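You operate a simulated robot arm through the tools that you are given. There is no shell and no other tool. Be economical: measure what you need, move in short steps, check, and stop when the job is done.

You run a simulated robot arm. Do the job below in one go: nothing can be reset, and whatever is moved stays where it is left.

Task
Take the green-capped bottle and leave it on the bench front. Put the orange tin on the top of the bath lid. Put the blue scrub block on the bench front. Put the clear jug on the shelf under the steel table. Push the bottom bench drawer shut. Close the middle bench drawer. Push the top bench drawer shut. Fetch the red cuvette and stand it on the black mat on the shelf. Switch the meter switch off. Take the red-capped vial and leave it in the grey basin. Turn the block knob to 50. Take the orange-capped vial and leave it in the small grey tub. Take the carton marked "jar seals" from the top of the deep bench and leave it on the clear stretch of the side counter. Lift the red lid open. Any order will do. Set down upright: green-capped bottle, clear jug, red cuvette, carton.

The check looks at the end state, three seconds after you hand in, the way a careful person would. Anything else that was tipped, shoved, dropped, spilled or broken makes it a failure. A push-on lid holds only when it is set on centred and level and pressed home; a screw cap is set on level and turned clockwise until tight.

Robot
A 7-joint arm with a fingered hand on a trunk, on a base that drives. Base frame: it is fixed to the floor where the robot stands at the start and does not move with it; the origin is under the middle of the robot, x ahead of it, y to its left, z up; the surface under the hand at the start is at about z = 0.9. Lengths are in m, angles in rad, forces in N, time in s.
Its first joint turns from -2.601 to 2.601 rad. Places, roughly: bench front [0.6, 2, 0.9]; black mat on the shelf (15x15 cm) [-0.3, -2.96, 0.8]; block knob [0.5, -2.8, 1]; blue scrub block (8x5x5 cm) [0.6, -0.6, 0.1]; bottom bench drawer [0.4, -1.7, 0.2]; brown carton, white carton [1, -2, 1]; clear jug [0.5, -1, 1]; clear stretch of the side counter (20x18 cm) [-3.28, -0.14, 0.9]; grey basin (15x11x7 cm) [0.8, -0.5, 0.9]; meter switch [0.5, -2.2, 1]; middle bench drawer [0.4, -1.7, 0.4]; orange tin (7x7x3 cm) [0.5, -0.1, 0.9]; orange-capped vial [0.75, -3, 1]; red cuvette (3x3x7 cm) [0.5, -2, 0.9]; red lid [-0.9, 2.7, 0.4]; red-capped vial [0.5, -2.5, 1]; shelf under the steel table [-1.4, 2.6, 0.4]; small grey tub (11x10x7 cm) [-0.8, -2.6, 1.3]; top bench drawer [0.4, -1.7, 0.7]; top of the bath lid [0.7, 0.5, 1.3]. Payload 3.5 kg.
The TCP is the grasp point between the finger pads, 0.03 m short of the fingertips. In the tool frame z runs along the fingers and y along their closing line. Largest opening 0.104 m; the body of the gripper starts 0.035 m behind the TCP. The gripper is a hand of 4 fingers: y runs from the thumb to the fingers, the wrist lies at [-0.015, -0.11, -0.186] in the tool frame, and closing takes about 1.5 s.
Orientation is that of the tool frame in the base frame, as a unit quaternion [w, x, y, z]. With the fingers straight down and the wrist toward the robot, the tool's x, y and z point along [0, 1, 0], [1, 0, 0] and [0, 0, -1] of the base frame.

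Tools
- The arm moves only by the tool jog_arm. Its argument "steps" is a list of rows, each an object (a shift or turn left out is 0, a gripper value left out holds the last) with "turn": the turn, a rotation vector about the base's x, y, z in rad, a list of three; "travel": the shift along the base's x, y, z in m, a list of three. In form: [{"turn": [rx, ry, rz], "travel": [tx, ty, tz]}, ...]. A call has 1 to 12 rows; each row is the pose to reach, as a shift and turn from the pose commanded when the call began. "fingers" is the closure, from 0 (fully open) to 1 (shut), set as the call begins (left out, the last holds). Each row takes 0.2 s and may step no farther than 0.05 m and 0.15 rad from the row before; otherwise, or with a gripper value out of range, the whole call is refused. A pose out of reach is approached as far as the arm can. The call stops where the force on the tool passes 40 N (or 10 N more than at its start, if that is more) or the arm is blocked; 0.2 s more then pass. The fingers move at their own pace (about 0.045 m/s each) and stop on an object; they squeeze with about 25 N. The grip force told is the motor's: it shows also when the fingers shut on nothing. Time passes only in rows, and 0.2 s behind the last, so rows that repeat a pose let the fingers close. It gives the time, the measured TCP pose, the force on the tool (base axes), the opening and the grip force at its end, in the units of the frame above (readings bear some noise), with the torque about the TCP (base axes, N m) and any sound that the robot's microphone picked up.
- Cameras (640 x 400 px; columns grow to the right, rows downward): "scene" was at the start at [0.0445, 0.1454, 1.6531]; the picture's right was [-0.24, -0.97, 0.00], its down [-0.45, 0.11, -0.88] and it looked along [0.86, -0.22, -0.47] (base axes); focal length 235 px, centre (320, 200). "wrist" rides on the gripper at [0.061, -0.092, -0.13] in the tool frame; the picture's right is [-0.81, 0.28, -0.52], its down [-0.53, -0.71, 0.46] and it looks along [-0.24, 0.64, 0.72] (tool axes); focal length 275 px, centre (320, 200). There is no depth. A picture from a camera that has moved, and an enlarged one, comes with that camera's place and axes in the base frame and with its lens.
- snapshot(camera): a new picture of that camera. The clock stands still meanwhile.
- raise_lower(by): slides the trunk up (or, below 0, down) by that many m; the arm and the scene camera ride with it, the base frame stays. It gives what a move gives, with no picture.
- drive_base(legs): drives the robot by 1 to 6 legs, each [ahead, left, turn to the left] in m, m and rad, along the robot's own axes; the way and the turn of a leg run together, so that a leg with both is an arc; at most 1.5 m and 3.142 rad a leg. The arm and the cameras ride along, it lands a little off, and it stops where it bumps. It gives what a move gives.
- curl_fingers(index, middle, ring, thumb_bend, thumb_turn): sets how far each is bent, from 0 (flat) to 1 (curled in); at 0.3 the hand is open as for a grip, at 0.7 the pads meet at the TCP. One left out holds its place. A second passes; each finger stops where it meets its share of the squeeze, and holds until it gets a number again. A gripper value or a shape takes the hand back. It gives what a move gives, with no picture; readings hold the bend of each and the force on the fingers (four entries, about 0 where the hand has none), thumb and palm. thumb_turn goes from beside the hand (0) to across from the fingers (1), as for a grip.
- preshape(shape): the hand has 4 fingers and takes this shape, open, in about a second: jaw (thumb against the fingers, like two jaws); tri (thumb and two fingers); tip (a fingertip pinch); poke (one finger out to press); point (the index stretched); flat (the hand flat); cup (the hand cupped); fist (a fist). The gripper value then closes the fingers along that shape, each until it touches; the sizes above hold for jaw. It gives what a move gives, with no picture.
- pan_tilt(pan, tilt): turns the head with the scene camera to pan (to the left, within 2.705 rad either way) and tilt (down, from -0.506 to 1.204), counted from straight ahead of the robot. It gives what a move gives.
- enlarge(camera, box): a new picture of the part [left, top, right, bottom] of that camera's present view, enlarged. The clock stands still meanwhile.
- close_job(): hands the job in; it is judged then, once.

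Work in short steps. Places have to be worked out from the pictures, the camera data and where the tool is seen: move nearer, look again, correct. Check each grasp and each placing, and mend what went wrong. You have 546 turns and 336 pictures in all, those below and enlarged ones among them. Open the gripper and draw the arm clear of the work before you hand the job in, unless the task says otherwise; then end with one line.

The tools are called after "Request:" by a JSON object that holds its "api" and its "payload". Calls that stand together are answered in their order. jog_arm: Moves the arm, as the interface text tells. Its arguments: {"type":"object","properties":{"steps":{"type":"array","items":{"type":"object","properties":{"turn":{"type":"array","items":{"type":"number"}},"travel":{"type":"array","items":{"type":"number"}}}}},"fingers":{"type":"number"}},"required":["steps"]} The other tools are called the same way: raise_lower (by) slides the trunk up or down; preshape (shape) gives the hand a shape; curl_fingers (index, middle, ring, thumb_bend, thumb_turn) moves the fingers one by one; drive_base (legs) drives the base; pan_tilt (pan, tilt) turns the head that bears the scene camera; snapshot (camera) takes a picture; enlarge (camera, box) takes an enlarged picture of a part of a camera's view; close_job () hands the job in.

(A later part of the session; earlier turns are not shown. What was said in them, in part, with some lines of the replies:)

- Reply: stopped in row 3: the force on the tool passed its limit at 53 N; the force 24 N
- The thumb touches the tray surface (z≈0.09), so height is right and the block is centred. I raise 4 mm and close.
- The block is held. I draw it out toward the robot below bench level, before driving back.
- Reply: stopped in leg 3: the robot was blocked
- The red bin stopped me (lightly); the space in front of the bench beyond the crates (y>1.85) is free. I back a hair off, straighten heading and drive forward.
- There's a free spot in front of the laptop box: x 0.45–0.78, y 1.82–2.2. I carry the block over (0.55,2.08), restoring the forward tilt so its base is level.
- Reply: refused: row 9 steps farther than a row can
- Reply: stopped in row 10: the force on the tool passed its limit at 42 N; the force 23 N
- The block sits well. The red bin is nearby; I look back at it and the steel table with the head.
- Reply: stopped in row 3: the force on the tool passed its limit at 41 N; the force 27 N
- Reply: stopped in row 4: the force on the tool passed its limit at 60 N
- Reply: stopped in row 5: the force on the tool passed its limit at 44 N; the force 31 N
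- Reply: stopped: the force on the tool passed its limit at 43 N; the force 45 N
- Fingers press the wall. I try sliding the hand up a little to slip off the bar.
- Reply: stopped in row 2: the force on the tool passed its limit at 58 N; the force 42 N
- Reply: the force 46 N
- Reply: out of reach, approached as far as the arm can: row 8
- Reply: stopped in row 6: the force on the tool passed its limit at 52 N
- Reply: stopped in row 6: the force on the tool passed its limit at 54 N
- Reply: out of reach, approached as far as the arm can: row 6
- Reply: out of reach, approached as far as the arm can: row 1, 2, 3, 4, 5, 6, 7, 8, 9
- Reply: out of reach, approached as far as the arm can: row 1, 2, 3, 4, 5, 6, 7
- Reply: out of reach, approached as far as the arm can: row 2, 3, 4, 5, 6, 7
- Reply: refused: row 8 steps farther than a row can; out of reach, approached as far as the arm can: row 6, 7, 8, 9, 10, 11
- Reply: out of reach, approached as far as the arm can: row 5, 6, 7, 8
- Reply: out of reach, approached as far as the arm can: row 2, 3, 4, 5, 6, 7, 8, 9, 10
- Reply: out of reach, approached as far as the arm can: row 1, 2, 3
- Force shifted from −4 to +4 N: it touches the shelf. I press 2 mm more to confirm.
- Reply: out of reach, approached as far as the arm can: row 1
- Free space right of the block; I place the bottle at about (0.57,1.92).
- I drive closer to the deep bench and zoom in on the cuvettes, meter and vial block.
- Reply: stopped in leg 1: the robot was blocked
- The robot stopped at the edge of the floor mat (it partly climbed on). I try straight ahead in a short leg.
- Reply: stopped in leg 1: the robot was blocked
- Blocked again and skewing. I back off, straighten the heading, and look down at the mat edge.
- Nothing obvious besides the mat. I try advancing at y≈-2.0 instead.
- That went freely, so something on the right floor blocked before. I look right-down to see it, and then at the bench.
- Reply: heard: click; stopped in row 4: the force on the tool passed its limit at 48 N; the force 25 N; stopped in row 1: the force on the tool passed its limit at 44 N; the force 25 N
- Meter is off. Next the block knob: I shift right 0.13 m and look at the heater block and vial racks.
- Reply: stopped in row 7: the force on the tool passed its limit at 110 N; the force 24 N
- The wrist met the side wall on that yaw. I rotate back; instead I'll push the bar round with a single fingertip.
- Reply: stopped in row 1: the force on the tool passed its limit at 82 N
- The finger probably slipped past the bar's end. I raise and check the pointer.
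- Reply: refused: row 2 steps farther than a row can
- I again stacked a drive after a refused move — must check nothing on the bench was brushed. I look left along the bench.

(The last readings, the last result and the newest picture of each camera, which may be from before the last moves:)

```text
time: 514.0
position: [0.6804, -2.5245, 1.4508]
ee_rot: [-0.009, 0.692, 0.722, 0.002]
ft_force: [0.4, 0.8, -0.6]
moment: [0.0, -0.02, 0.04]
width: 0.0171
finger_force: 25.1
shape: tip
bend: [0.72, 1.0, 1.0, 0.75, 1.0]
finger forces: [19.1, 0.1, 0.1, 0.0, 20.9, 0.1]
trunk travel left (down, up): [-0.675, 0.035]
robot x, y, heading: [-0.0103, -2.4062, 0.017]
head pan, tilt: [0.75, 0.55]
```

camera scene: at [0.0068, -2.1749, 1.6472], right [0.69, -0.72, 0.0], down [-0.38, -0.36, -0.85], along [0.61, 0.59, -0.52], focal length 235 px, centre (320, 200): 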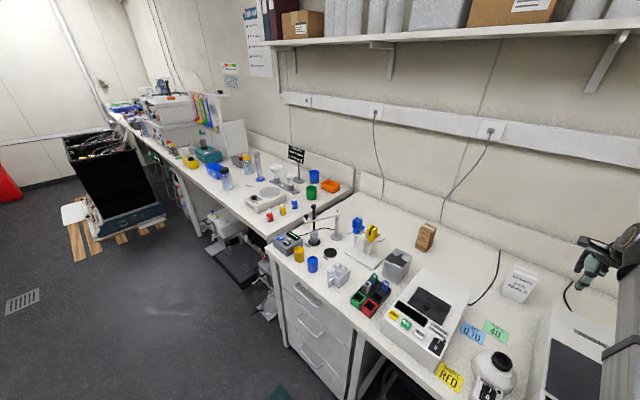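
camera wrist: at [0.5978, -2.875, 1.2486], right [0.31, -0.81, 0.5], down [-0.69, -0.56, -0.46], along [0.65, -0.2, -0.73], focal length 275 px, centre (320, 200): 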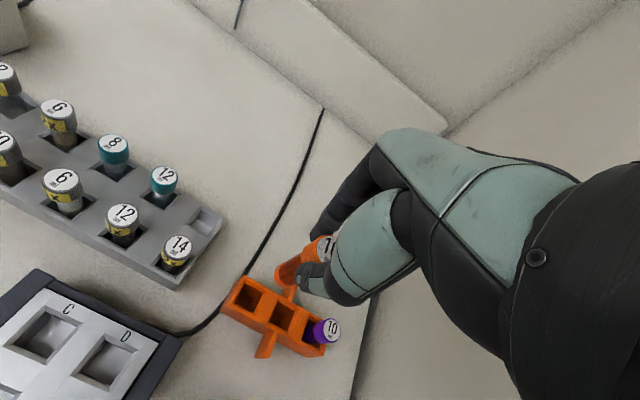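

Now I drive left, back, and turn right to face the fridge.

Request:
{"api": "drive_base", "payload": {"legs": [[0, 0.68, 0], [-0.72, 0, 0], [0, 0, -1.585]]}}

Request:
{"api": "pan_tilt", "payload": {"pan": 0.1, "tilt": 0.5}}

Request:
{"api": "snapshot", "payload": {"camera": "scene"}}

Request:
{"api": "snapshot", "payload": {"camera": "wrist"}}

```text
time: 525.1
position: [-0.8578, -2.4198, 1.4502]
ee_rot: [-0.005, 1.0, 0.023, 0.007]
ft_force: [0.1, 0.4, 0.5]
moment: [0.03, -0.02, -0.02]
width: 0.0169
finger_force: 25.0
shape: tip
bend: [0.72, 1.0, 1.0, 0.75, 1.0]
finger forces: [19.0, 0.0, 0.1, 0.1, 20.6, 0.0]
trunk travel left (down, up): [-0.675, 0.035]
robot x, y, heading: [-0.7394, -1.7303, -1.553]
head pan, tilt: [0.75, 0.55]
```

```text
time: 526.2
position: [-0.8584, -2.4201, 1.4495]
ee_rot: [-0.005, 1.0, 0.023, 0.008]
ft_force: [-0.7, -1.0, -0.4]
moment: [0.01, -0.02, 0.0]
width: 0.0164
finger_force: 24.8
shape: tip
bend: [0.72, 1.0, 1.0, 0.75, 1.0]
finger forces: [19.0, 0.1, 0.0, 0.0, 20.6, 0.0]
trunk travel left (down, up): [-0.675, 0.035]
robot x, y, heading: [-0.7408, -1.7293, -1.552]
head pan, tilt: [0.099, 0.499]
```

```text
113 pictures are left
camera scene: at [-0.5595, -1.7716, 1.6518], right [-0.99, -0.12, 0.0], down [-0.06, 0.48, -0.88], along [0.11, -0.87, -0.48], focal length 235 px, centre (320, 200)
```

scene: 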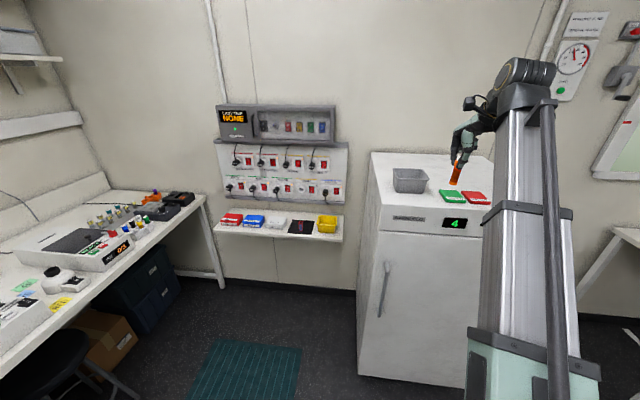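

```text
112 pictures are left
camera wrist: at [-0.8033, -2.3272, 1.583], right [-0.8, -0.32, 0.5], down [-0.56, 0.69, -0.46], along [-0.2, -0.65, -0.73], focal length 275 px, centre (320, 200)
```

wrist: 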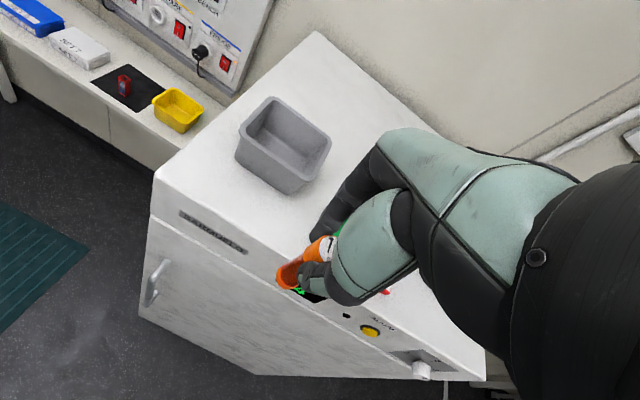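

Tub centre ≈(−0.79,−2.615), rim ≈1.32. I move the vial over it at this height.

Request:
{"api": "jog_arm", "payload": {"steps": [{"travel": [0.014, -0.04, 0.01]}, {"travel": [0.028, -0.08, 0.015]}, {"travel": [0.042, -0.12, 0.015]}, {"travel": [0.056, -0.16, 0.015]}, {"travel": [0.067, -0.195, 0.015]}, {"travel": [0.067, -0.195, -0.01]}]}}

Request:
{"api": "snapshot", "payload": {"camera": "wrist"}}

Request:
{"api": "enlarge", "payload": {"camera": "scene", "box": [350, 80, 550, 240]}}

```text
time: 527.6
position: [-0.7925, -2.6153, 1.4396]
ee_rot: [-0.006, 1.0, 0.023, 0.009]
ft_force: [0.3, -0.2, -0.6]
moment: [-0.01, 0.0, 0.01]
width: 0.017
finger_force: 24.7
shape: tip
bend: [0.72, 1.0, 1.0, 0.75, 1.0]
finger forces: [19.0, 0.0, 0.1, 0.0, 20.6, 0.1]
trunk travel left (down, up): [-0.675, 0.035]
robot x, y, heading: [-0.7379, -1.7256, -1.549]
head pan, tilt: [0.099, 0.499]
```

```text
111 pictures are left
camera wrist: at [-0.7376, -2.5228, 1.5725], right [-0.8, -0.32, 0.5], down [-0.56, 0.69, -0.46], along [-0.2, -0.65, -0.73], focal length 275 px, centre (320, 200)
```

wrist: 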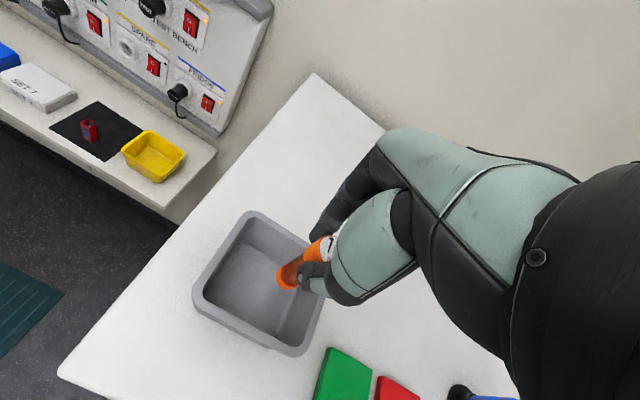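

```text
2.50 times, centred on (450, 160) of scene
camera zoom: at [-0.5597, -1.7715, 1.6519], right [-0.99, -0.12, 0.0], down [-0.06, 0.48, -0.88], along [0.11, -0.87, -0.48], focal length 587 px, centre (-5, 300)
```

zoom: 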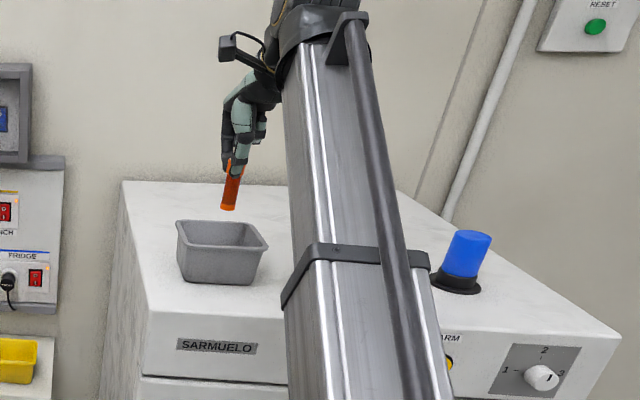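

Centred over the tub. I lower the vial into it.

Request:
{"api": "jog_arm", "payload": {"steps": [{"travel": [0.002, -0.004, -0.03]}, {"travel": [0.002, -0.004, -0.06]}, {"travel": [0.002, -0.004, -0.085]}, {"travel": [0.002, -0.004, -0.093]}]}}

Request:
{"api": "snapshot", "payload": {"camera": "wrist"}}

```text
time: 528.6
position: [-0.7892, -2.6196, 1.3466]
ee_rot: [-0.004, 1.0, 0.023, 0.008]
ft_force: [-0.2, -0.7, 0.4]
moment: [-0.04, 0.0, 0.0]
width: 0.0169
finger_force: 24.5
shape: tip
bend: [0.72, 1.0, 1.0, 0.75, 1.0]
finger forces: [19.0, 0.0, 0.1, 0.1, 20.5, 0.0]
trunk travel left (down, up): [-0.675, 0.035]
robot x, y, heading: [-0.7413, -1.7266, -1.546]
head pan, tilt: [0.099, 0.499]
```

```text
109 pictures are left
camera wrist: at [-0.7343, -2.5268, 1.4787], right [-0.8, -0.32, 0.5], down [-0.56, 0.69, -0.46], along [-0.2, -0.65, -0.73], focal length 275 px, centre (320, 200)
```

wrist: 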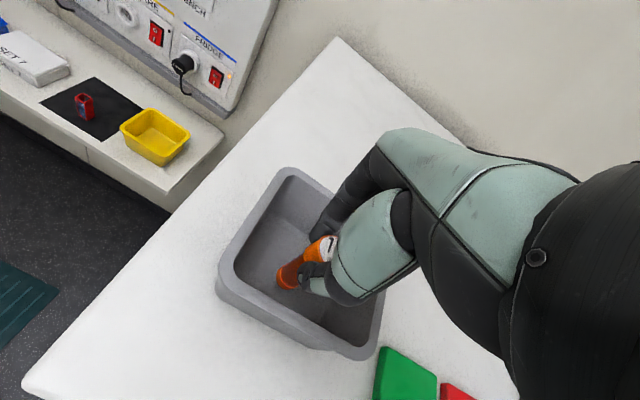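

Request:
{"api": "jog_arm", "payload": {"steps": [{"travel": [0, 0, -0.004]}, {"travel": [0, 0, -0.008]}]}}

```text
time: 529.2
position: [-0.79, -2.6186, 1.3391]
ee_rot: [-0.005, 1.0, 0.023, 0.008]
ft_force: [-0.2, 0.1, 0.4]
moment: [-0.02, -0.03, -0.02]
width: 0.0169
finger_force: 24.3
shape: tip
bend: [0.72, 1.0, 1.0, 0.75, 1.0]
finger forces: [19.0, 0.0, 0.0, 0.0, 20.6, 0.0]
trunk travel left (down, up): [-0.675, 0.035]
robot x, y, heading: [-0.7415, -1.7277, -1.549]
head pan, tilt: [0.099, 0.499]
```

Close to the floor; I release and rise.

Request:
{"api": "jog_arm", "payload": {"steps": [{}, {}, {}, {}, {"travel": [0, 0, 0.03]}, {"travel": [0, 0, 0.07]}, {"travel": [0, 0, 0.11]}, {"travel": [0, 0.03, 0.14]}], "fingers": 0.4}}

Request:
{"api": "snapshot", "payload": {"camera": "wrist"}}

```text
time: 531.0
position: [-0.7883, -2.5897, 1.4806]
ee_rot: [-0.003, 1.0, 0.022, 0.008]
ft_force: [1.3, 0.1, -1.6]
moment: [-0.05, -0.01, 0.0]
width: 0.0618
finger_force: 0.2
shape: tip
bend: [0.3, 0.98, 0.99, 0.65, 1.0]
finger forces: [0.0, 0.0, 0.0, 0.1, 0.0, 0.1]
trunk travel left (down, up): [-0.675, 0.035]
robot x, y, heading: [-0.7421, -1.7265, -1.551]
head pan, tilt: [0.099, 0.499]
```

```text
108 pictures are left
camera wrist: at [-0.7345, -2.4969, 1.6127], right [-0.8, -0.32, 0.5], down [-0.56, 0.69, -0.46], along [-0.2, -0.65, -0.73], focal length 275 px, centre (320, 200)
```

wrist: 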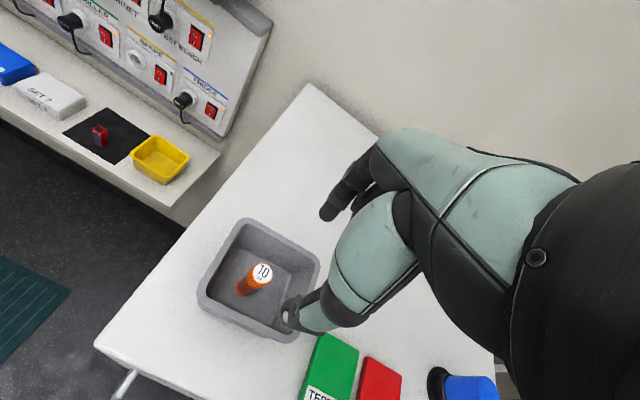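

The orange vial stands in the tub. Last: the "jar seals" carton. I back away from the fridge and turn toward the bench.

Request:
{"api": "drive_base", "payload": {"legs": [[-0.25, 0, 0], [0, 0, 1.55]]}}

Request:
{"api": "preshape", "payload": {"shape": "jaw"}}

Request:
{"api": "jog_arm", "payload": {"steps": [{"travel": [-0.03, 0, -0.03]}, {"travel": [-0.06, 0, -0.06]}, {"travel": [-0.09, 0, -0.09]}, {"travel": [-0.11, 0, -0.13]}, {"travel": [-0.12, 0, -0.17]}], "fingers": 0}}

```text
time: 536.5
position: [0.1173, -1.5471, 1.479]
ee_rot: [-0.008, 0.697, 0.717, 0.003]
ft_force: [-0.1, 0.4, -0.5]
moment: [0.01, 0.03, -0.01]
width: 0.0619
finger_force: 0.0
shape: tip
bend: [0.3, 0.98, 0.99, 0.65, 1.0]
finger forces: [0.1, 0.0, 0.1, 0.0, 0.0, 0.0]
trunk travel left (down, up): [-0.675, 0.035]
robot x, y, heading: [-0.7454, -1.48, 0.002]
head pan, tilt: [0.099, 0.499]
```

```text
time: 537.4
position: [0.1156, -1.5462, 1.4805]
ee_rot: [-0.009, 0.697, 0.717, 0.002]
ft_force: [0.5, 0.5, -0.3]
moment: [0.03, -0.05, -0.01]
width: 0.1039
finger_force: 0.1
shape: jaw
bend: [0.3, 0.3, 0.3, 0.3, 0.98]
finger forces: [0.1, 0.0, 0.0, 0.1, 0.1, 0.1]
trunk travel left (down, up): [-0.675, 0.035]
robot x, y, heading: [-0.7417, -1.4843, 0.004]
head pan, tilt: [0.099, 0.499]
```

```text
time: 538.6
position: [-0.0034, -1.5467, 1.3053]
ee_rot: [-0.01, 0.698, 0.716, 0.002]
ft_force: [0.3, 0.2, -1.0]
moment: [0.0, 0.02, 0.03]
width: 0.1038
finger_force: 0.0
shape: jaw
bend: [0.3, 0.3, 0.3, 0.3, 0.98]
finger forces: [0.0, 0.0, 0.1, 0.0, 0.1, 0.0]
trunk travel left (down, up): [-0.675, 0.035]
robot x, y, heading: [-0.7447, -1.4852, 0.002]
head pan, tilt: [0.099, 0.499]
```

Request:
{"api": "drive_base", "payload": {"legs": [[0.5, 0, 0], [0, -0.8, 0], [0.2, 0, 0]]}}

Request:
{"api": "pan_tilt", "payload": {"pan": 0.1, "tilt": 0.5}}

Request:
{"api": "snapshot", "payload": {"camera": "scene"}}

Request:
{"api": "snapshot", "payload": {"camera": "wrist"}}

```text
time: 546.5
position: [0.6857, -2.3362, 1.3061]
ee_rot: [-0.009, 0.701, 0.713, 0.002]
ft_force: [0.7, 1.0, 0.2]
moment: [0.01, 0.03, -0.02]
width: 0.104
finger_force: 0.0
shape: jaw
bend: [0.3, 0.3, 0.3, 0.3, 0.98]
finger forces: [0.1, 0.0, 0.0, 0.0, 0.0, 0.0]
trunk travel left (down, up): [-0.675, 0.035]
robot x, y, heading: [-0.0594, -2.2649, -0.008]
head pan, tilt: [0.099, 0.499]
```

```text
time: 547.1
position: [0.6851, -2.335, 1.3056]
ee_rot: [-0.009, 0.702, 0.712, 0.002]
ft_force: [-0.2, -0.2, -0.6]
moment: [0.05, -0.01, 0.02]
width: 0.1037
finger_force: 0.1
shape: jaw
bend: [0.3, 0.3, 0.3, 0.3, 0.98]
finger forces: [0.0, 0.1, 0.0, 0.0, 0.1, 0.0]
trunk travel left (down, up): [-0.675, 0.035]
robot x, y, heading: [-0.0524, -2.2595, -0.008]
head pan, tilt: [0.099, 0.499]
```

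```text
107 pictures are left
camera scene: at [-0.0087, -2.0868, 1.6518], right [0.09, -1.0, 0.0], down [-0.48, -0.04, -0.88], along [0.87, 0.08, -0.48], focal length 235 px, centre (320, 200)
```

scene: 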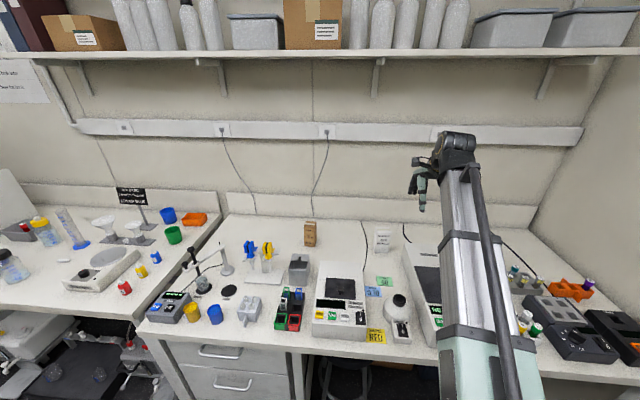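

```text
106 pictures are left
camera wrist: at [0.5931, -2.2788, 1.4385], right [0.29, -0.81, 0.5], down [-0.71, -0.54, -0.46], along [0.64, -0.22, -0.73], focal length 275 px, centre (320, 200)
```

wrist: 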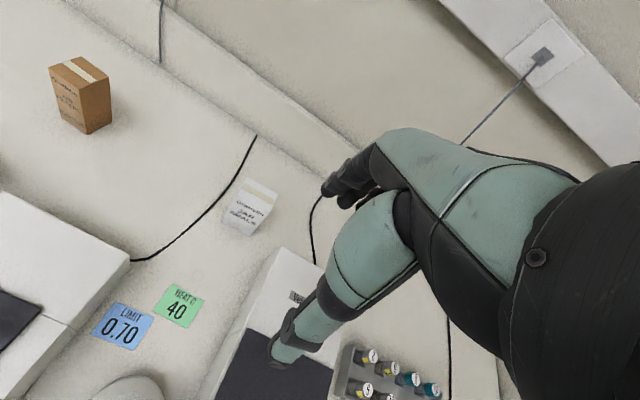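

Request:
{"api": "enlarge", "payload": {"camera": "wrist", "box": [200, 150, 320, 260]}}

Request:
{"api": "enlarge", "payload": {"camera": "scene", "box": [340, 200, 440, 280]}}

```text
3.64 times, centred on (260, 205) of wrist
camera zoom: at [0.5931, -2.2788, 1.4385], right [0.29, -0.81, 0.5], down [-0.71, -0.54, -0.46], along [0.64, -0.22, -0.73], focal length 1001 px, centre (538, 182)
```

zoom: 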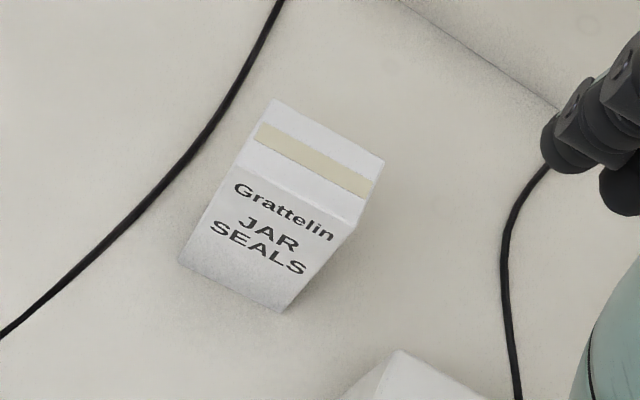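

```text
5.00 times, centred on (390, 240) of scene
camera zoom: at [-0.0087, -2.0868, 1.6518], right [0.09, -1.0, 0.0], down [-0.48, -0.04, -0.88], along [0.87, 0.08, -0.48], focal length 1173 px, centre (-30, 0)
```

zoom: 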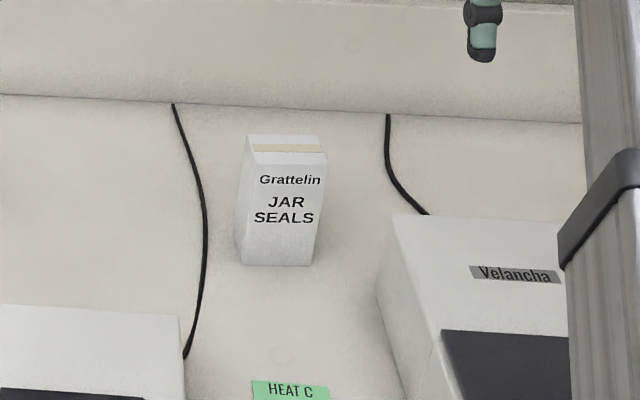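

Carton: x 0.872–0.919, y −2.262…−2.327, top z≈1.01. I edge 0.06 m forward first.

Request:
{"api": "drive_base", "payload": {"legs": [[0.06, 0, 0.008]]}}

```text
time: 548.1
position: [0.7477, -2.3309, 1.3049]
ee_rot: [-0.009, 0.698, 0.716, 0.002]
ft_force: [0.5, 0.4, -0.3]
moment: [0.0, -0.01, -0.03]
width: 0.104
finger_force: 0.2
shape: jaw
bend: [0.3, 0.3, 0.3, 0.3, 0.98]
finger forces: [0.2, 0.0, 0.0, 0.1, 0.1, 0.1]
trunk travel left (down, up): [-0.675, 0.035]
robot x, y, heading: [0.0024, -2.2622, -0.001]
head pan, tilt: [0.099, 0.499]
```

Request:
{"api": "jog_arm", "payload": {"steps": [{"travel": [0.03, 0.01, -0.02]}, {"travel": [0.06, 0.02, -0.04]}, {"travel": [0.09, 0.03, -0.06]}, {"travel": [0.12, 0.04, -0.08]}, {"travel": [0.147, 0.049, -0.1]}, {"travel": [0.147, 0.049, -0.145]}, {"travel": [0.147, 0.049, -0.185]}]}}

Request:
{"api": "snapshot", "payload": {"camera": "wrist"}}

Request:
{"api": "enlarge", "payload": {"camera": "scene", "box": [330, 130, 470, 280]}}

```text
time: 549.7
position: [0.8908, -2.2806, 1.1205]
ee_rot: [-0.008, 0.699, 0.715, 0.003]
ft_force: [1.0, -0.7, 0.2]
moment: [0.01, 0.0, -0.02]
width: 0.104
finger_force: 0.0
shape: jaw
bend: [0.3, 0.3, 0.3, 0.3, 0.98]
finger forces: [0.0, 0.1, 0.0, 0.0, 0.1, 0.0]
trunk travel left (down, up): [-0.675, 0.035]
robot x, y, heading: [0.0036, -2.2631, -0.0]
head pan, tilt: [0.099, 0.499]
```

```text
103 pictures are left
camera wrist: at [0.8, -2.224, 1.253], right [0.3, -0.81, 0.5], down [-0.7, -0.54, -0.46], along [0.64, -0.22, -0.73], focal length 275 px, centre (320, 200)
```

wrist: 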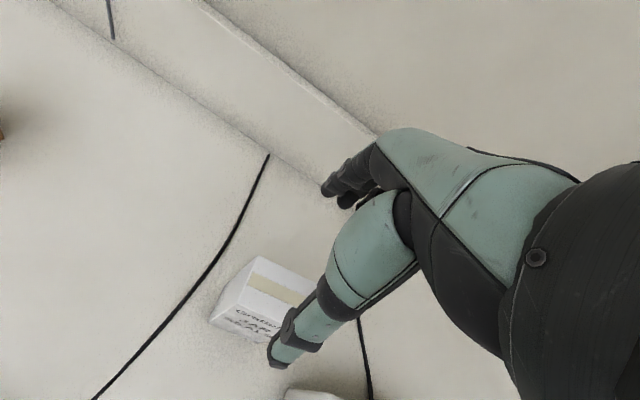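

```text
2.67 times, centred on (400, 205) of scene
camera zoom: at [0.0504, -2.0867, 1.6519], right [0.1, -0.99, 0.0], down [-0.48, -0.05, -0.88], along [0.87, 0.09, -0.48], focal length 626 px, centre (107, 187)
```

zoom: 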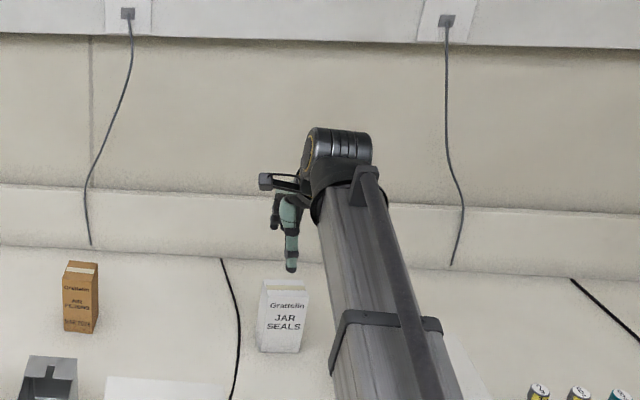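

Carton is centred under the hand. I descend to z≈0.987 and close.

Request:
{"api": "jog_arm", "payload": {"steps": [{"travel": [0.001, -0.002, -0.04]}, {"travel": [0.001, -0.002, -0.08]}, {"travel": [0.001, -0.002, -0.11]}, {"travel": [0.001, -0.002, -0.132]}]}}

Request:
{"api": "jog_arm", "payload": {"steps": [{}, {}, {}, {}, {}, {}, {}, {}], "fingers": 1}}

Request:
{"api": "snapshot", "payload": {"camera": "wrist"}}

```text
time: 550.7
position: [0.8938, -2.2838, 0.988]
ee_rot: [-0.008, 0.698, 0.716, 0.002]
ft_force: [-0.2, 0.0, -0.1]
moment: [-0.01, -0.01, 0.04]
width: 0.1038
finger_force: 0.1
shape: jaw
bend: [0.3, 0.3, 0.3, 0.3, 0.98]
finger forces: [0.0, 0.0, 0.0, 0.1, 0.1, 0.0]
trunk travel left (down, up): [-0.675, 0.035]
robot x, y, heading: [0.004, -2.2643, 0.001]
head pan, tilt: [0.099, 0.499]
```

```text
time: 552.5
position: [0.8935, -2.2826, 0.9892]
ee_rot: [-0.009, 0.699, 0.715, 0.002]
ft_force: [0.3, -0.4, 0.0]
moment: [0.01, 0.02, 0.02]
width: 0.0404
finger_force: 24.7
shape: jaw
bend: [0.74, 0.51, 0.49, 0.72, 1.0]
finger forces: [13.0, 6.6, 3.2, 0.0, 22.7, 0.0]
trunk travel left (down, up): [-0.675, 0.035]
robot x, y, heading: [0.0043, -2.2633, -0.001]
head pan, tilt: [0.099, 0.499]
```

```text
101 pictures are left
camera wrist: at [0.8017, -2.2269, 1.1213], right [0.3, -0.81, 0.5], down [-0.7, -0.54, -0.46], along [0.64, -0.22, -0.73], focal length 275 px, centre (320, 200)
```

wrist: 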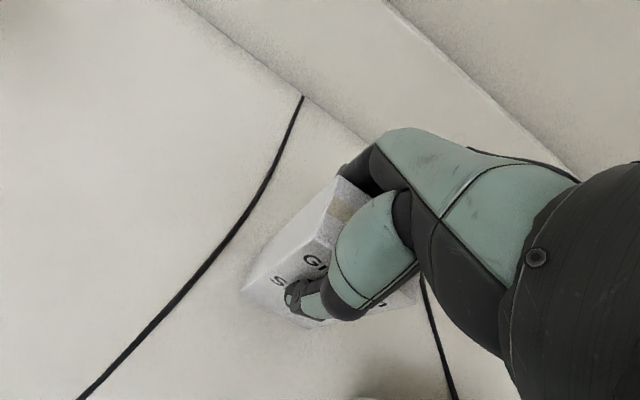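

Gripped with all three fingers. I lift and retract.

Request:
{"api": "jog_arm", "payload": {"steps": [{"travel": [0, 0, 0.02]}, {"travel": [0, 0, 0.06]}, {"travel": [0, 0, 0.1]}, {"travel": [-0.01, 0, 0.14]}, {"travel": [-0.03, 0, 0.18]}, {"travel": [-0.06, 0, 0.21]}, {"travel": [-0.09, 0, 0.24]}, {"travel": [-0.12, 0, 0.27]}, {"travel": [-0.15, 0, 0.3]}]}}

Request:
{"api": "snapshot", "payload": {"camera": "wrist"}}

```text
time: 554.5
position: [0.743, -2.282, 1.2896]
ee_rot: [-0.008, 0.698, 0.716, 0.002]
ft_force: [0.2, 0.3, -2.3]
moment: [0.03, 0.02, -0.02]
width: 0.0403
finger_force: 24.8
shape: jaw
bend: [0.74, 0.51, 0.49, 0.72, 1.0]
finger forces: [12.9, 6.5, 3.2, 0.0, 22.8, 0.0]
trunk travel left (down, up): [-0.675, 0.035]
robot x, y, heading: [0.0035, -2.2606, 0.001]
head pan, tilt: [0.099, 0.499]
```

```text
100 pictures are left
camera wrist: at [0.651, -2.2261, 1.4217], right [0.3, -0.81, 0.5], down [-0.7, -0.54, -0.46], along [0.64, -0.22, -0.73], focal length 275 px, centre (320, 200)
```

wrist: 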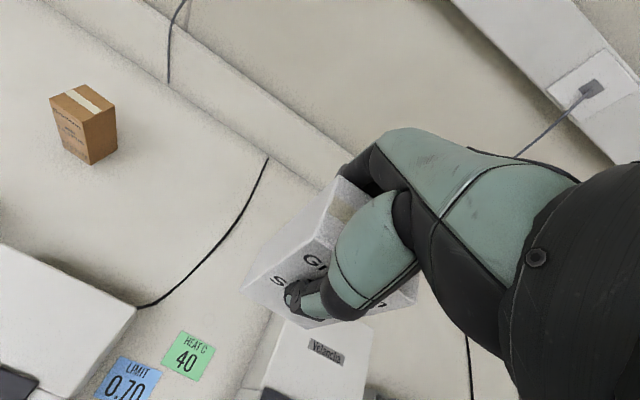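

The carton is up. I raise to z≈1.45, then drive out to open floor at (−0.95,−0.9) and look toward the side counter.

Request:
{"api": "jog_arm", "payload": {"steps": [{"travel": [-0.01, 0, 0.04]}, {"travel": [-0.02, 0, 0.08]}, {"travel": [-0.03, 0, 0.12]}, {"travel": [-0.03, 0, 0.15]}]}}

Request:
{"api": "drive_base", "payload": {"legs": [[-0.2, 0.0, 0], [0, 1.3, 0], [-0.75, 0.05, 0]]}}

Request:
{"api": "pan_tilt", "payload": {"pan": 2.6, "tilt": 0.45}}

Request:
{"api": "snapshot", "payload": {"camera": "scene"}}

```text
time: 555.5
position: [0.7153, -2.2829, 1.4369]
ee_rot: [-0.008, 0.698, 0.716, 0.002]
ft_force: [0.7, -0.1, -1.8]
moment: [0.02, -0.01, -0.01]
width: 0.0404
finger_force: 25.2
shape: jaw
bend: [0.74, 0.51, 0.49, 0.72, 1.0]
finger forces: [12.9, 6.6, 3.1, 0.1, 22.7, 0.0]
trunk travel left (down, up): [-0.675, 0.035]
robot x, y, heading: [0.0018, -2.2616, 0.002]
head pan, tilt: [0.099, 0.499]
```

```text
time: 566.9
position: [-0.2353, -0.9169, 1.4381]
ee_rot: [-0.009, 0.696, 0.718, 0.002]
ft_force: [-0.3, -0.1, -1.2]
moment: [0.0, 0.01, 0.0]
width: 0.0401
finger_force: 24.8
shape: jaw
bend: [0.74, 0.51, 0.49, 0.72, 1.0]
finger forces: [13.0, 6.7, 3.1, 0.1, 22.7, 0.1]
trunk travel left (down, up): [-0.675, 0.035]
robot x, y, heading: [-0.9484, -0.9036, 0.011]
head pan, tilt: [0.099, 0.499]
```

```text
time: 569.2
position: [-0.2364, -0.9192, 1.438]
ee_rot: [-0.009, 0.696, 0.718, 0.002]
ft_force: [-0.3, -0.4, -1.1]
moment: [0.02, -0.02, -0.02]
width: 0.0406
finger_force: 25.1
shape: jaw
bend: [0.74, 0.51, 0.49, 0.72, 1.0]
finger forces: [13.2, 6.6, 3.2, 0.0, 22.7, 0.1]
trunk travel left (down, up): [-0.675, 0.035]
robot x, y, heading: [-0.9476, -0.904, 0.005]
head pan, tilt: [2.601, 0.45]
```

```text
99 pictures are left
camera scene: at [-1.0709, -0.6901, 1.6563], right [0.51, 0.86, 0.0], down [0.37, -0.22, -0.9], along [-0.77, 0.46, -0.44], focal length 235 px, centre (320, 200)
```

scene: 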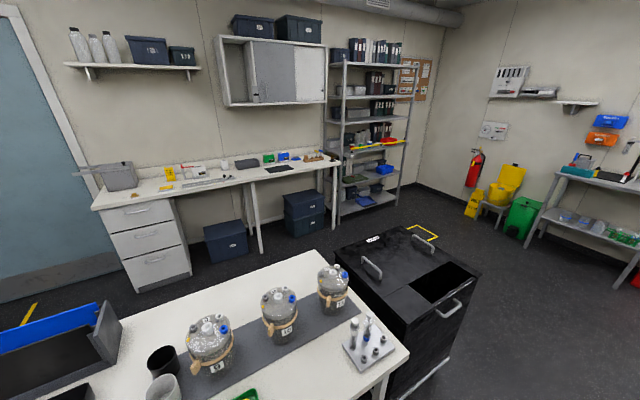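

Counter front edge x≈−3.08; the passage north of the black cart is free. I zoom on the target stretch, then plan the drive via y≈1.1.

Request:
{"api": "enlarge", "payload": {"camera": "scene", "box": [150, 120, 350, 230]}}

Request:
{"api": "drive_base", "payload": {"legs": [[0, 1.0, 0], [0, 1.0, 0], [-1.0, 0, 0]]}}

```text
3.20 times, centred on (250, 175) of scene
camera zoom: at [-1.0709, -0.6901, 1.6563], right [0.51, 0.86, 0.0], down [0.37, -0.22, -0.9], along [-0.77, 0.46, -0.44], focal length 751 px, centre (544, 280)
```

zoom: 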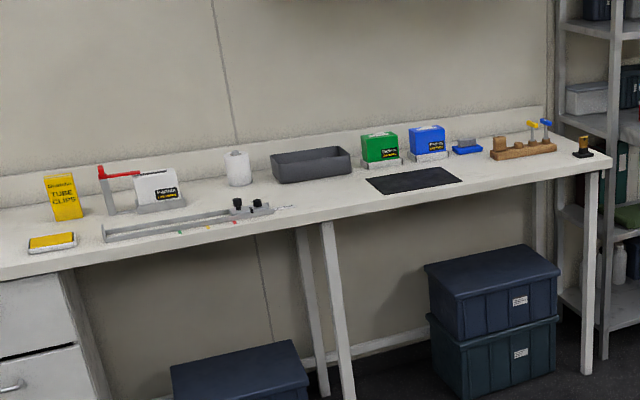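

```text
time: 583.9
position: [-1.2348, 1.0507, 1.4377]
ee_rot: [-0.008, 0.697, 0.717, 0.002]
ft_force: [0.3, 0.3, -1.6]
moment: [0.01, 0.01, 0.02]
width: 0.0404
finger_force: 25.1
shape: jaw
bend: [0.74, 0.51, 0.49, 0.72, 1.0]
finger forces: [13.0, 6.6, 3.1, 0.0, 22.7, 0.0]
trunk travel left (down, up): [-0.675, 0.035]
robot x, y, heading: [-1.9464, 1.069, 0.002]
head pan, tilt: [2.601, 0.45]
```

The clear stretch lies in front of the grey tray, between the ruler and the black pad, about (−3.23,−0.13). I turn around to face −x.

Request:
{"api": "drive_base", "payload": {"legs": [[0, 0, 1.57], [0, 0, 1.57]]}}

Request:
{"api": "drive_base", "payload": {"legs": [[0.55, 0, 0]]}}

Request:
{"api": "pan_tilt", "payload": {"pan": 0.6, "tilt": 0.6}}

Request:
{"api": "snapshot", "payload": {"camera": "scene"}}

```text
time: 592.0
position: [-2.6577, 1.074, 1.4385]
ee_rot: [0.002, 0.722, -0.692, 0.009]
ft_force: [0.0, 0.2, -2.0]
moment: [0.01, 0.0, -0.02]
width: 0.0398
finger_force: 24.9
shape: jaw
bend: [0.74, 0.51, 0.49, 0.73, 1.0]
finger forces: [12.7, 6.4, 3.2, 0.0, 22.1, 0.0]
trunk travel left (down, up): [-0.675, 0.035]
robot x, y, heading: [-1.9449, 1.0653, -3.13]
head pan, tilt: [2.601, 0.45]
```

```text
time: 595.2
position: [-3.217, 1.0654, 1.4367]
ee_rot: [0.003, 0.722, -0.692, 0.008]
ft_force: [0.0, 0.0, -1.8]
moment: [-0.03, -0.02, 0.01]
width: 0.039
finger_force: 25.3
shape: jaw
bend: [0.74, 0.51, 0.49, 0.73, 1.0]
finger forces: [12.8, 6.3, 3.1, 0.1, 22.2, 0.1]
trunk travel left (down, up): [-0.675, 0.035]
robot x, y, heading: [-2.5058, 1.0603, -3.122]
head pan, tilt: [2.601, 0.45]
```

```text
time: 597.1
position: [-3.2167, 1.0664, 1.4364]
ee_rot: [0.003, 0.722, -0.692, 0.009]
ft_force: [0.5, -0.7, -1.5]
moment: [0.02, -0.02, -0.01]
width: 0.0392
finger_force: 25.8
shape: jaw
bend: [0.74, 0.51, 0.49, 0.73, 1.0]
finger forces: [12.7, 6.3, 3.1, 0.0, 22.2, 0.1]
trunk travel left (down, up): [-0.675, 0.035]
robot x, y, heading: [-2.5067, 1.0588, -3.12]
head pan, tilt: [0.6, 0.6]
```

```text
97 pictures are left
camera scene: at [-2.528, 0.8353, 1.6427], right [-0.58, 0.82, 0.0], down [0.46, 0.33, -0.83], along [-0.67, -0.48, -0.56], focal length 235 px, centre (320, 200)
```

scene: 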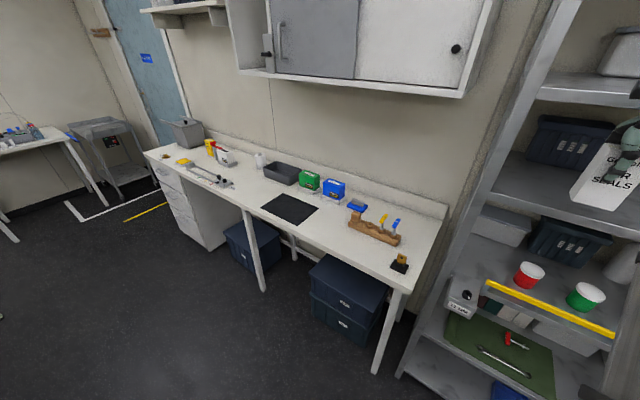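

The rack post is close to the hand (x≈−3.28, y 0.92). I back up 0.2 m before sliding left.

Request:
{"api": "drive_base", "payload": {"legs": [[-0.17, 0, -0.02]]}}

Request:
{"api": "drive_base", "payload": {"legs": [[-0.0, 0.5, 0]]}}

Request:
{"api": "pan_tilt", "payload": {"pan": 0.4, "tilt": 0.7}}

Request:
{"api": "snapshot", "payload": {"camera": "scene"}}

```text
time: 598.5
position: [-3.0466, 1.0802, 1.4391]
ee_rot: [0.002, 0.714, -0.7, 0.008]
ft_force: [0.6, -0.1, -0.9]
moment: [0.01, 0.01, 0.01]
width: 0.0395
finger_force: 25.1
shape: jaw
bend: [0.74, 0.51, 0.49, 0.73, 1.0]
finger forces: [12.8, 6.3, 3.0, 0.0, 22.3, 0.1]
trunk travel left (down, up): [-0.675, 0.035]
robot x, y, heading: [-2.3371, 1.06, 3.137]
head pan, tilt: [0.6, 0.6]
```

```text
time: 601.5
position: [-3.0499, 0.5793, 1.438]
ee_rot: [0.002, 0.714, -0.7, 0.008]
ft_force: [-0.4, 0.0, -1.2]
moment: [-0.01, -0.01, 0.01]
width: 0.0394
finger_force: 25.3
shape: jaw
bend: [0.74, 0.51, 0.49, 0.73, 1.0]
finger forces: [12.9, 6.3, 3.0, 0.0, 22.1, 0.1]
trunk travel left (down, up): [-0.675, 0.035]
robot x, y, heading: [-2.3401, 0.5573, 3.136]
head pan, tilt: [0.6, 0.6]
```

```text
time: 602.2
position: [-3.0498, 0.5788, 1.4381]
ee_rot: [0.003, 0.713, -0.701, 0.009]
ft_force: [0.0, 0.0, -2.2]
moment: [-0.02, 0.02, 0.0]
width: 0.0393
finger_force: 25.0
shape: jaw
bend: [0.74, 0.51, 0.49, 0.73, 1.0]
finger forces: [12.9, 6.3, 3.1, 0.1, 22.3, 0.0]
trunk travel left (down, up): [-0.675, 0.035]
robot x, y, heading: [-2.3345, 0.5571, 3.138]
head pan, tilt: [0.4, 0.7]
```

```text
96 pictures are left
camera scene: at [-2.3725, 0.3513, 1.6341], right [-0.38, 0.92, 0.0], down [0.59, 0.25, -0.77], along [-0.71, -0.29, -0.64], focal length 235 px, centre (320, 200)
```

scene: 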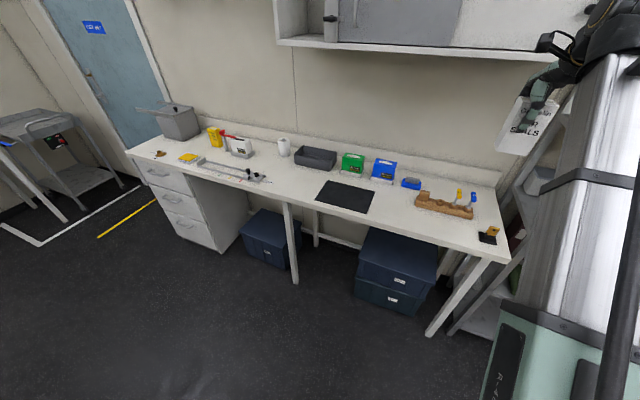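

The clear stretch is near (−3.2,−0.155). I go slightly ahead and left 0.7 m.

Request:
{"api": "drive_base", "payload": {"legs": [[0.1, 0.0, 0], [0, 0.65, 0]]}}

Request:
{"api": "pan_tilt", "payload": {"pan": 0.15, "tilt": 0.75}}

Request:
{"api": "snapshot", "payload": {"camera": "scene"}}

Request:
{"api": "snapshot", "payload": {"camera": "wrist"}}

```text
time: 606.7
position: [-3.1573, -0.08, 1.4382]
ee_rot: [0.001, 0.71, -0.704, 0.008]
ft_force: [0.6, 0.0, -1.1]
moment: [0.03, 0.01, -0.01]
width: 0.0396
finger_force: 25.3
shape: jaw
bend: [0.74, 0.51, 0.5, 0.73, 1.0]
finger forces: [12.7, 6.4, 3.0, 0.1, 22.3, 0.0]
trunk travel left (down, up): [-0.675, 0.035]
robot x, y, heading: [-2.4442, -0.1117, 3.129]
head pan, tilt: [0.4, 0.7]
```

```text
time: 607.4
position: [-3.1579, -0.0803, 1.4371]
ee_rot: [0.002, 0.711, -0.703, 0.008]
ft_force: [-0.1, -0.3, -1.4]
moment: [-0.03, -0.02, -0.01]
width: 0.0395
finger_force: 25.5
shape: jaw
bend: [0.74, 0.51, 0.5, 0.73, 1.0]
finger forces: [12.7, 6.5, 3.1, 0.0, 22.2, 0.0]
trunk travel left (down, up): [-0.675, 0.035]
robot x, y, heading: [-2.447, -0.1125, 3.126]
head pan, tilt: [0.15, 0.75]
```

```text
95 pictures are left
camera scene: at [-2.4851, -0.2941, 1.6299], right [-0.14, 0.99, 0.0], down [0.68, 0.09, -0.73], along [-0.72, -0.1, -0.68], focal length 235 px, centre (320, 200)
```

scene: 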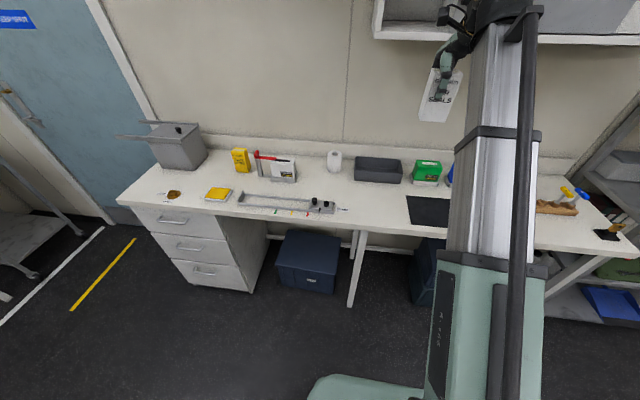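

```text
94 pictures are left
camera wrist: at [-3.066, -0.1393, 1.5707], right [-0.29, 0.81, 0.5], down [0.71, 0.53, -0.46], along [-0.64, 0.23, -0.73], focal length 275 px, centre (320, 200)
```

wrist: 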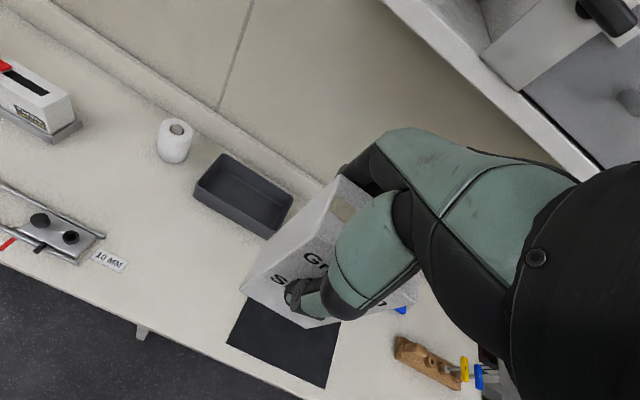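

The clear stretch spans x −3.11…−3.41, y −0.26…−0.02. I move the carton over its centre and lower part-way.

Request:
{"api": "jog_arm", "payload": {"steps": [{"travel": [-0.034, -0.024, 0]}, {"travel": [-0.068, -0.047, 0]}, {"travel": [-0.102, -0.07, 0]}, {"travel": [-0.102, -0.07, -0.045]}, {"travel": [-0.102, -0.07, -0.09]}, {"travel": [-0.102, -0.07, -0.135]}, {"travel": [-0.102, -0.07, -0.18]}, {"travel": [-0.102, -0.07, -0.225]}, {"travel": [-0.102, -0.07, -0.27]}, {"travel": [-0.102, -0.07, -0.315]}, {"travel": [-0.102, -0.07, -0.36]}, {"travel": [-0.102, -0.07, -0.38]}]}}

Request:
{"api": "snapshot", "payload": {"camera": "wrist"}}

Request:
{"api": "enlarge", "payload": {"camera": "scene", "box": [300, 110, 500, 260]}}

```text
time: 610.0
position: [-3.2598, -0.1513, 1.0578]
ee_rot: [0.002, 0.711, -0.703, 0.009]
ft_force: [1.1, 0.3, -1.3]
moment: [-0.01, -0.02, -0.01]
width: 0.0391
finger_force: 25.0
shape: jaw
bend: [0.74, 0.51, 0.5, 0.73, 1.0]
finger forces: [12.8, 6.3, 3.1, 0.0, 22.0, 0.1]
trunk travel left (down, up): [-0.675, 0.035]
robot x, y, heading: [-2.4476, -0.1109, 3.127]
head pan, tilt: [0.15, 0.75]
```

```text
93 pictures are left
camera wrist: at [-3.1686, -0.2091, 1.1901], right [-0.29, 0.81, 0.5], down [0.71, 0.53, -0.46], along [-0.64, 0.23, -0.73], focal length 275 px, centre (320, 200)
```

wrist: 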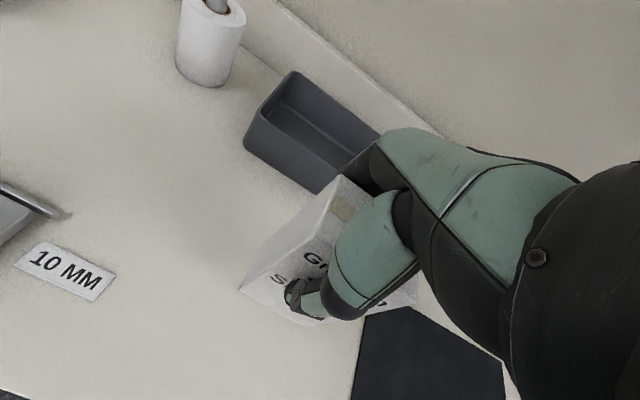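

```text
2.67 times, centred on (400, 185) of scene
camera zoom: at [-2.4852, -0.294, 1.6299], right [-0.14, 0.99, 0.0], down [0.68, 0.09, -0.73], along [-0.72, -0.1, -0.68], focal length 626 px, centre (107, 240)
```

zoom: 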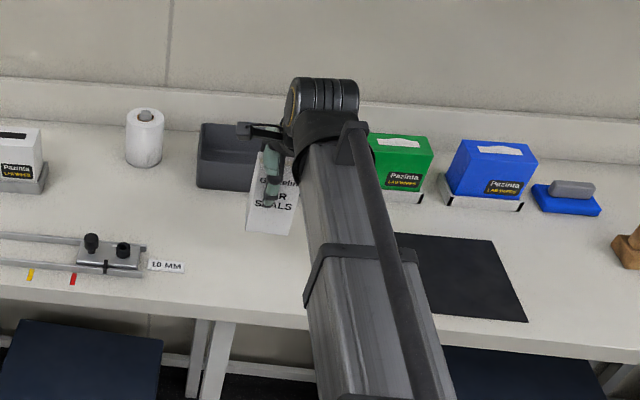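

Clear below. I lower to contact.

Request:
{"api": "jog_arm", "payload": {"steps": [{"travel": [0.005, 0, -0.03]}, {"travel": [0.005, 0, -0.055]}, {"travel": [0.005, 0, -0.064]}, {"travel": [0.005, 0, -0.068]}, {"travel": [0.005, 0, -0.071]}]}}

```text
time: 611.2
position: [-3.2545, -0.1505, 0.9879]
ee_rot: [0.004, 0.71, -0.704, 0.009]
ft_force: [-0.7, -0.5, 3.8]
moment: [-0.01, 0.02, 0.04]
width: 0.0394
finger_force: 25.0
shape: jaw
bend: [0.74, 0.51, 0.5, 0.73, 1.0]
finger forces: [13.1, 6.7, 3.3, 0.0, 22.8, 0.0]
trunk travel left (down, up): [-0.675, 0.035]
robot x, y, heading: [-2.4464, -0.1071, 3.124]
head pan, tilt: [0.15, 0.75]
```

Contact. I release and rise straight up.

Request:
{"api": "jog_arm", "payload": {"steps": [{}, {}, {}, {}, {}, {}, {"travel": [0, 0, 0.03]}, {"travel": [0, 0, 0.07]}, {"travel": [0, 0, 0.11]}, {"travel": [0.02, 0, 0.15]}, {"travel": [0.04, 0, 0.19]}], "fingers": 0}}

Request:
{"api": "snapshot", "payload": {"camera": "wrist"}}

```text
time: 613.6
position: [-3.2139, -0.1497, 1.1781]
ee_rot: [0.002, 0.711, -0.703, 0.009]
ft_force: [0.0, -0.3, -0.1]
moment: [0.02, 0.0, -0.01]
width: 0.1038
finger_force: 0.0
shape: jaw
bend: [0.3, 0.3, 0.3, 0.3, 0.98]
finger forces: [0.0, 0.1, 0.1, 0.1, 0.0, 0.1]
trunk travel left (down, up): [-0.675, 0.035]
robot x, y, heading: [-2.4482, -0.1114, 3.129]
head pan, tilt: [0.15, 0.75]
```

```text
91 pictures are left
camera wrist: at [-3.1226, -0.2082, 1.3114], right [-0.29, 0.82, 0.5], down [0.71, 0.53, -0.46], along [-0.64, 0.23, -0.73], focal length 275 px, centre (320, 200)
```

wrist: 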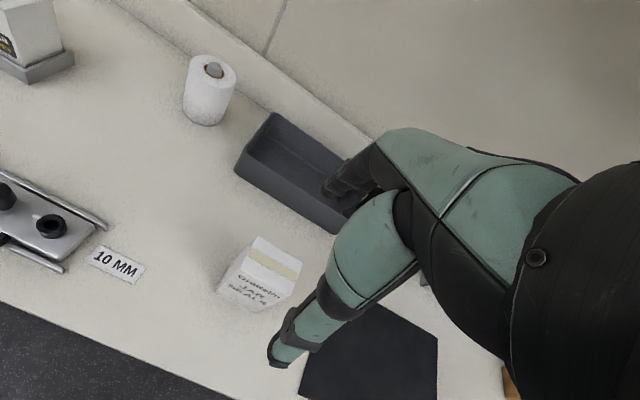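

The carton stands upright on the clear stretch. I draw the arm clear above the counter and take a last look over the room.

Request:
{"api": "jog_arm", "payload": {"steps": [{"travel": [0.03, 0, 0.03]}, {"travel": [0.06, 0, 0.06]}, {"travel": [0.08, 0, 0.09]}, {"travel": [0.1, 0, 0.12]}]}}

Request:
{"api": "pan_tilt", "payload": {"pan": -1.2, "tilt": 0.35}}

Request:
{"api": "snapshot", "payload": {"camera": "scene"}}

Request:
{"api": "pan_tilt", "payload": {"pan": 2.6, "tilt": 0.35}}

Request:
{"api": "snapshot", "payload": {"camera": "scene"}}

```text
time: 614.6
position: [-3.1143, -0.1512, 1.297]
ee_rot: [0.002, 0.711, -0.703, 0.009]
ft_force: [-0.6, 0.0, 0.5]
moment: [0.03, -0.01, 0.03]
width: 0.1038
finger_force: 0.1
shape: jaw
bend: [0.3, 0.3, 0.3, 0.3, 0.98]
finger forces: [0.0, 0.1, 0.1, 0.1, 0.0, 0.0]
trunk travel left (down, up): [-0.675, 0.035]
robot x, y, heading: [-2.4487, -0.1105, 3.127]
head pan, tilt: [0.15, 0.75]
```

```text
time: 616.1
position: [-3.1151, -0.1508, 1.2967]
ee_rot: [0.002, 0.711, -0.704, 0.008]
ft_force: [-0.7, -0.4, -0.9]
moment: [0.0, 0.03, 0.01]
width: 0.1037
finger_force: 0.2
shape: jaw
bend: [0.3, 0.3, 0.3, 0.3, 0.98]
finger forces: [0.0, 0.0, 0.0, 0.0, 0.0, 0.0]
trunk travel left (down, up): [-0.675, 0.035]
robot x, y, heading: [-2.4491, -0.11, 3.127]
head pan, tilt: [-1.201, 0.351]
```

```text
90 pictures are left
camera scene: at [-2.4354, -0.1955, 1.6655], right [0.94, 0.35, 0.0], down [0.12, -0.32, -0.94], along [-0.33, 0.88, -0.34], focal length 235 px, centre (320, 200)
```

scene: 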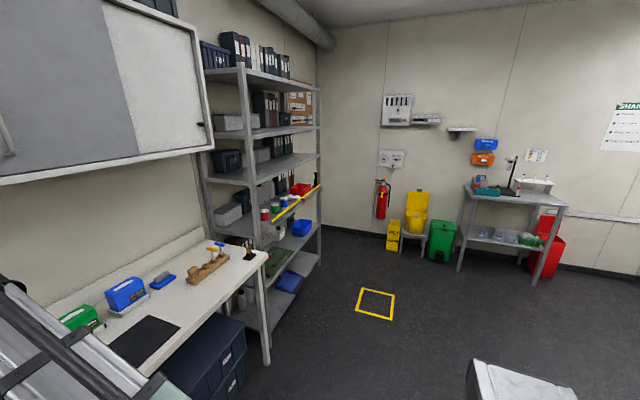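

```text
time: 619.3
position: [-3.1163, -0.1515, 1.298]
ee_rot: [0.003, 0.711, -0.703, 0.009]
ft_force: [-0.1, 0.0, -0.8]
moment: [0.0, -0.02, 0.02]
width: 0.1036
finger_force: 0.0
shape: jaw
bend: [0.3, 0.3, 0.3, 0.3, 0.98]
finger forces: [0.1, 0.0, 0.0, 0.0, 0.1, 0.0]
trunk travel left (down, up): [-0.675, 0.035]
robot x, y, heading: [-2.4473, -0.1123, 3.13]
head pan, tilt: [2.601, 0.351]
```

```text
89 pictures are left
camera scene: at [-2.3237, -0.3319, 1.6655], right [-0.53, -0.85, 0.0], down [-0.29, 0.18, -0.94], along [0.8, -0.5, -0.34], focal length 235 px, centre (320, 200)
```

scene: 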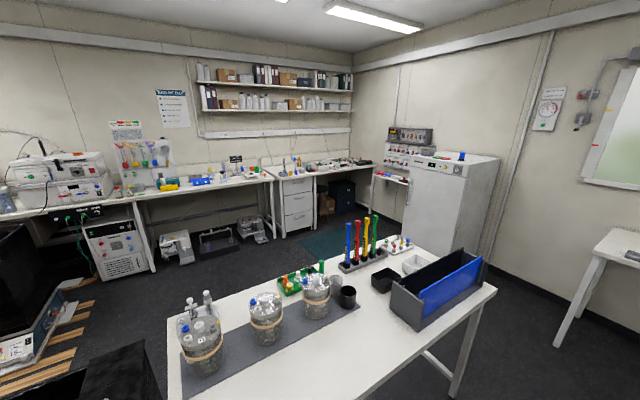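

The lid is still open, drawers shut. I check the small bottles in the green tray on the centre table to be sure about the green-capped bottle.

Request:
{"api": "enlarge", "payload": {"camera": "scene", "box": [260, 230, 440, 330]}}

Request:
{"api": "enlarge", "payload": {"camera": "scene", "box": [170, 60, 390, 240]}}

```text
3.56 times, centred on (350, 280) of scene
camera zoom: at [-2.3237, -0.3319, 1.6655], right [-0.53, -0.85, 0.0], down [-0.29, 0.18, -0.94], along [0.8, -0.5, -0.34], focal length 834 px, centre (213, -84)
```

zoom: 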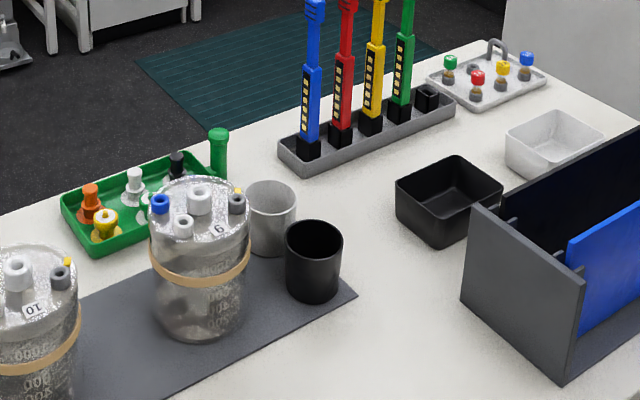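

```text
2.22 times, centred on (280, 150) of scene
camera zoom: at [-2.3237, -0.3319, 1.6655], right [-0.53, -0.85, 0.0], down [-0.29, 0.18, -0.94], along [0.8, -0.5, -0.34], focal length 521 px, centre (409, 311)
```

zoom: 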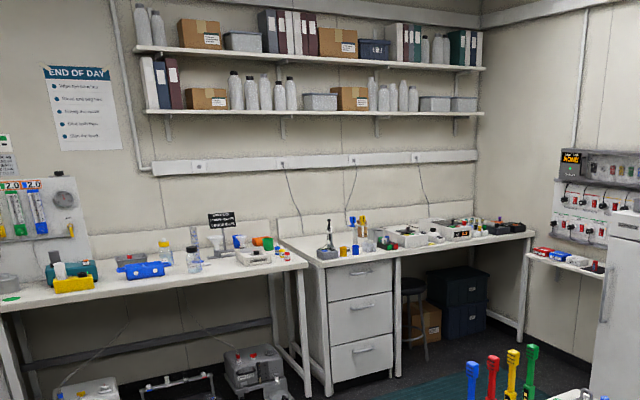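

Everything is in place: the other green items are probes and stoppers, not bottles, and the hand is open and clear. I hand in.

Request:
{"api": "close_job", "payload": {}}

```text
The job is handed in.
```

All fourteen tasks were carried out and looked right in the last pictures, and the job is handed in. Two points rest on my judgement: I took the bottle labelled "21" as the green-capped one, since no position was listed for it, and the block knob's pointer reads about 43–45°, where the 50 mark sits.
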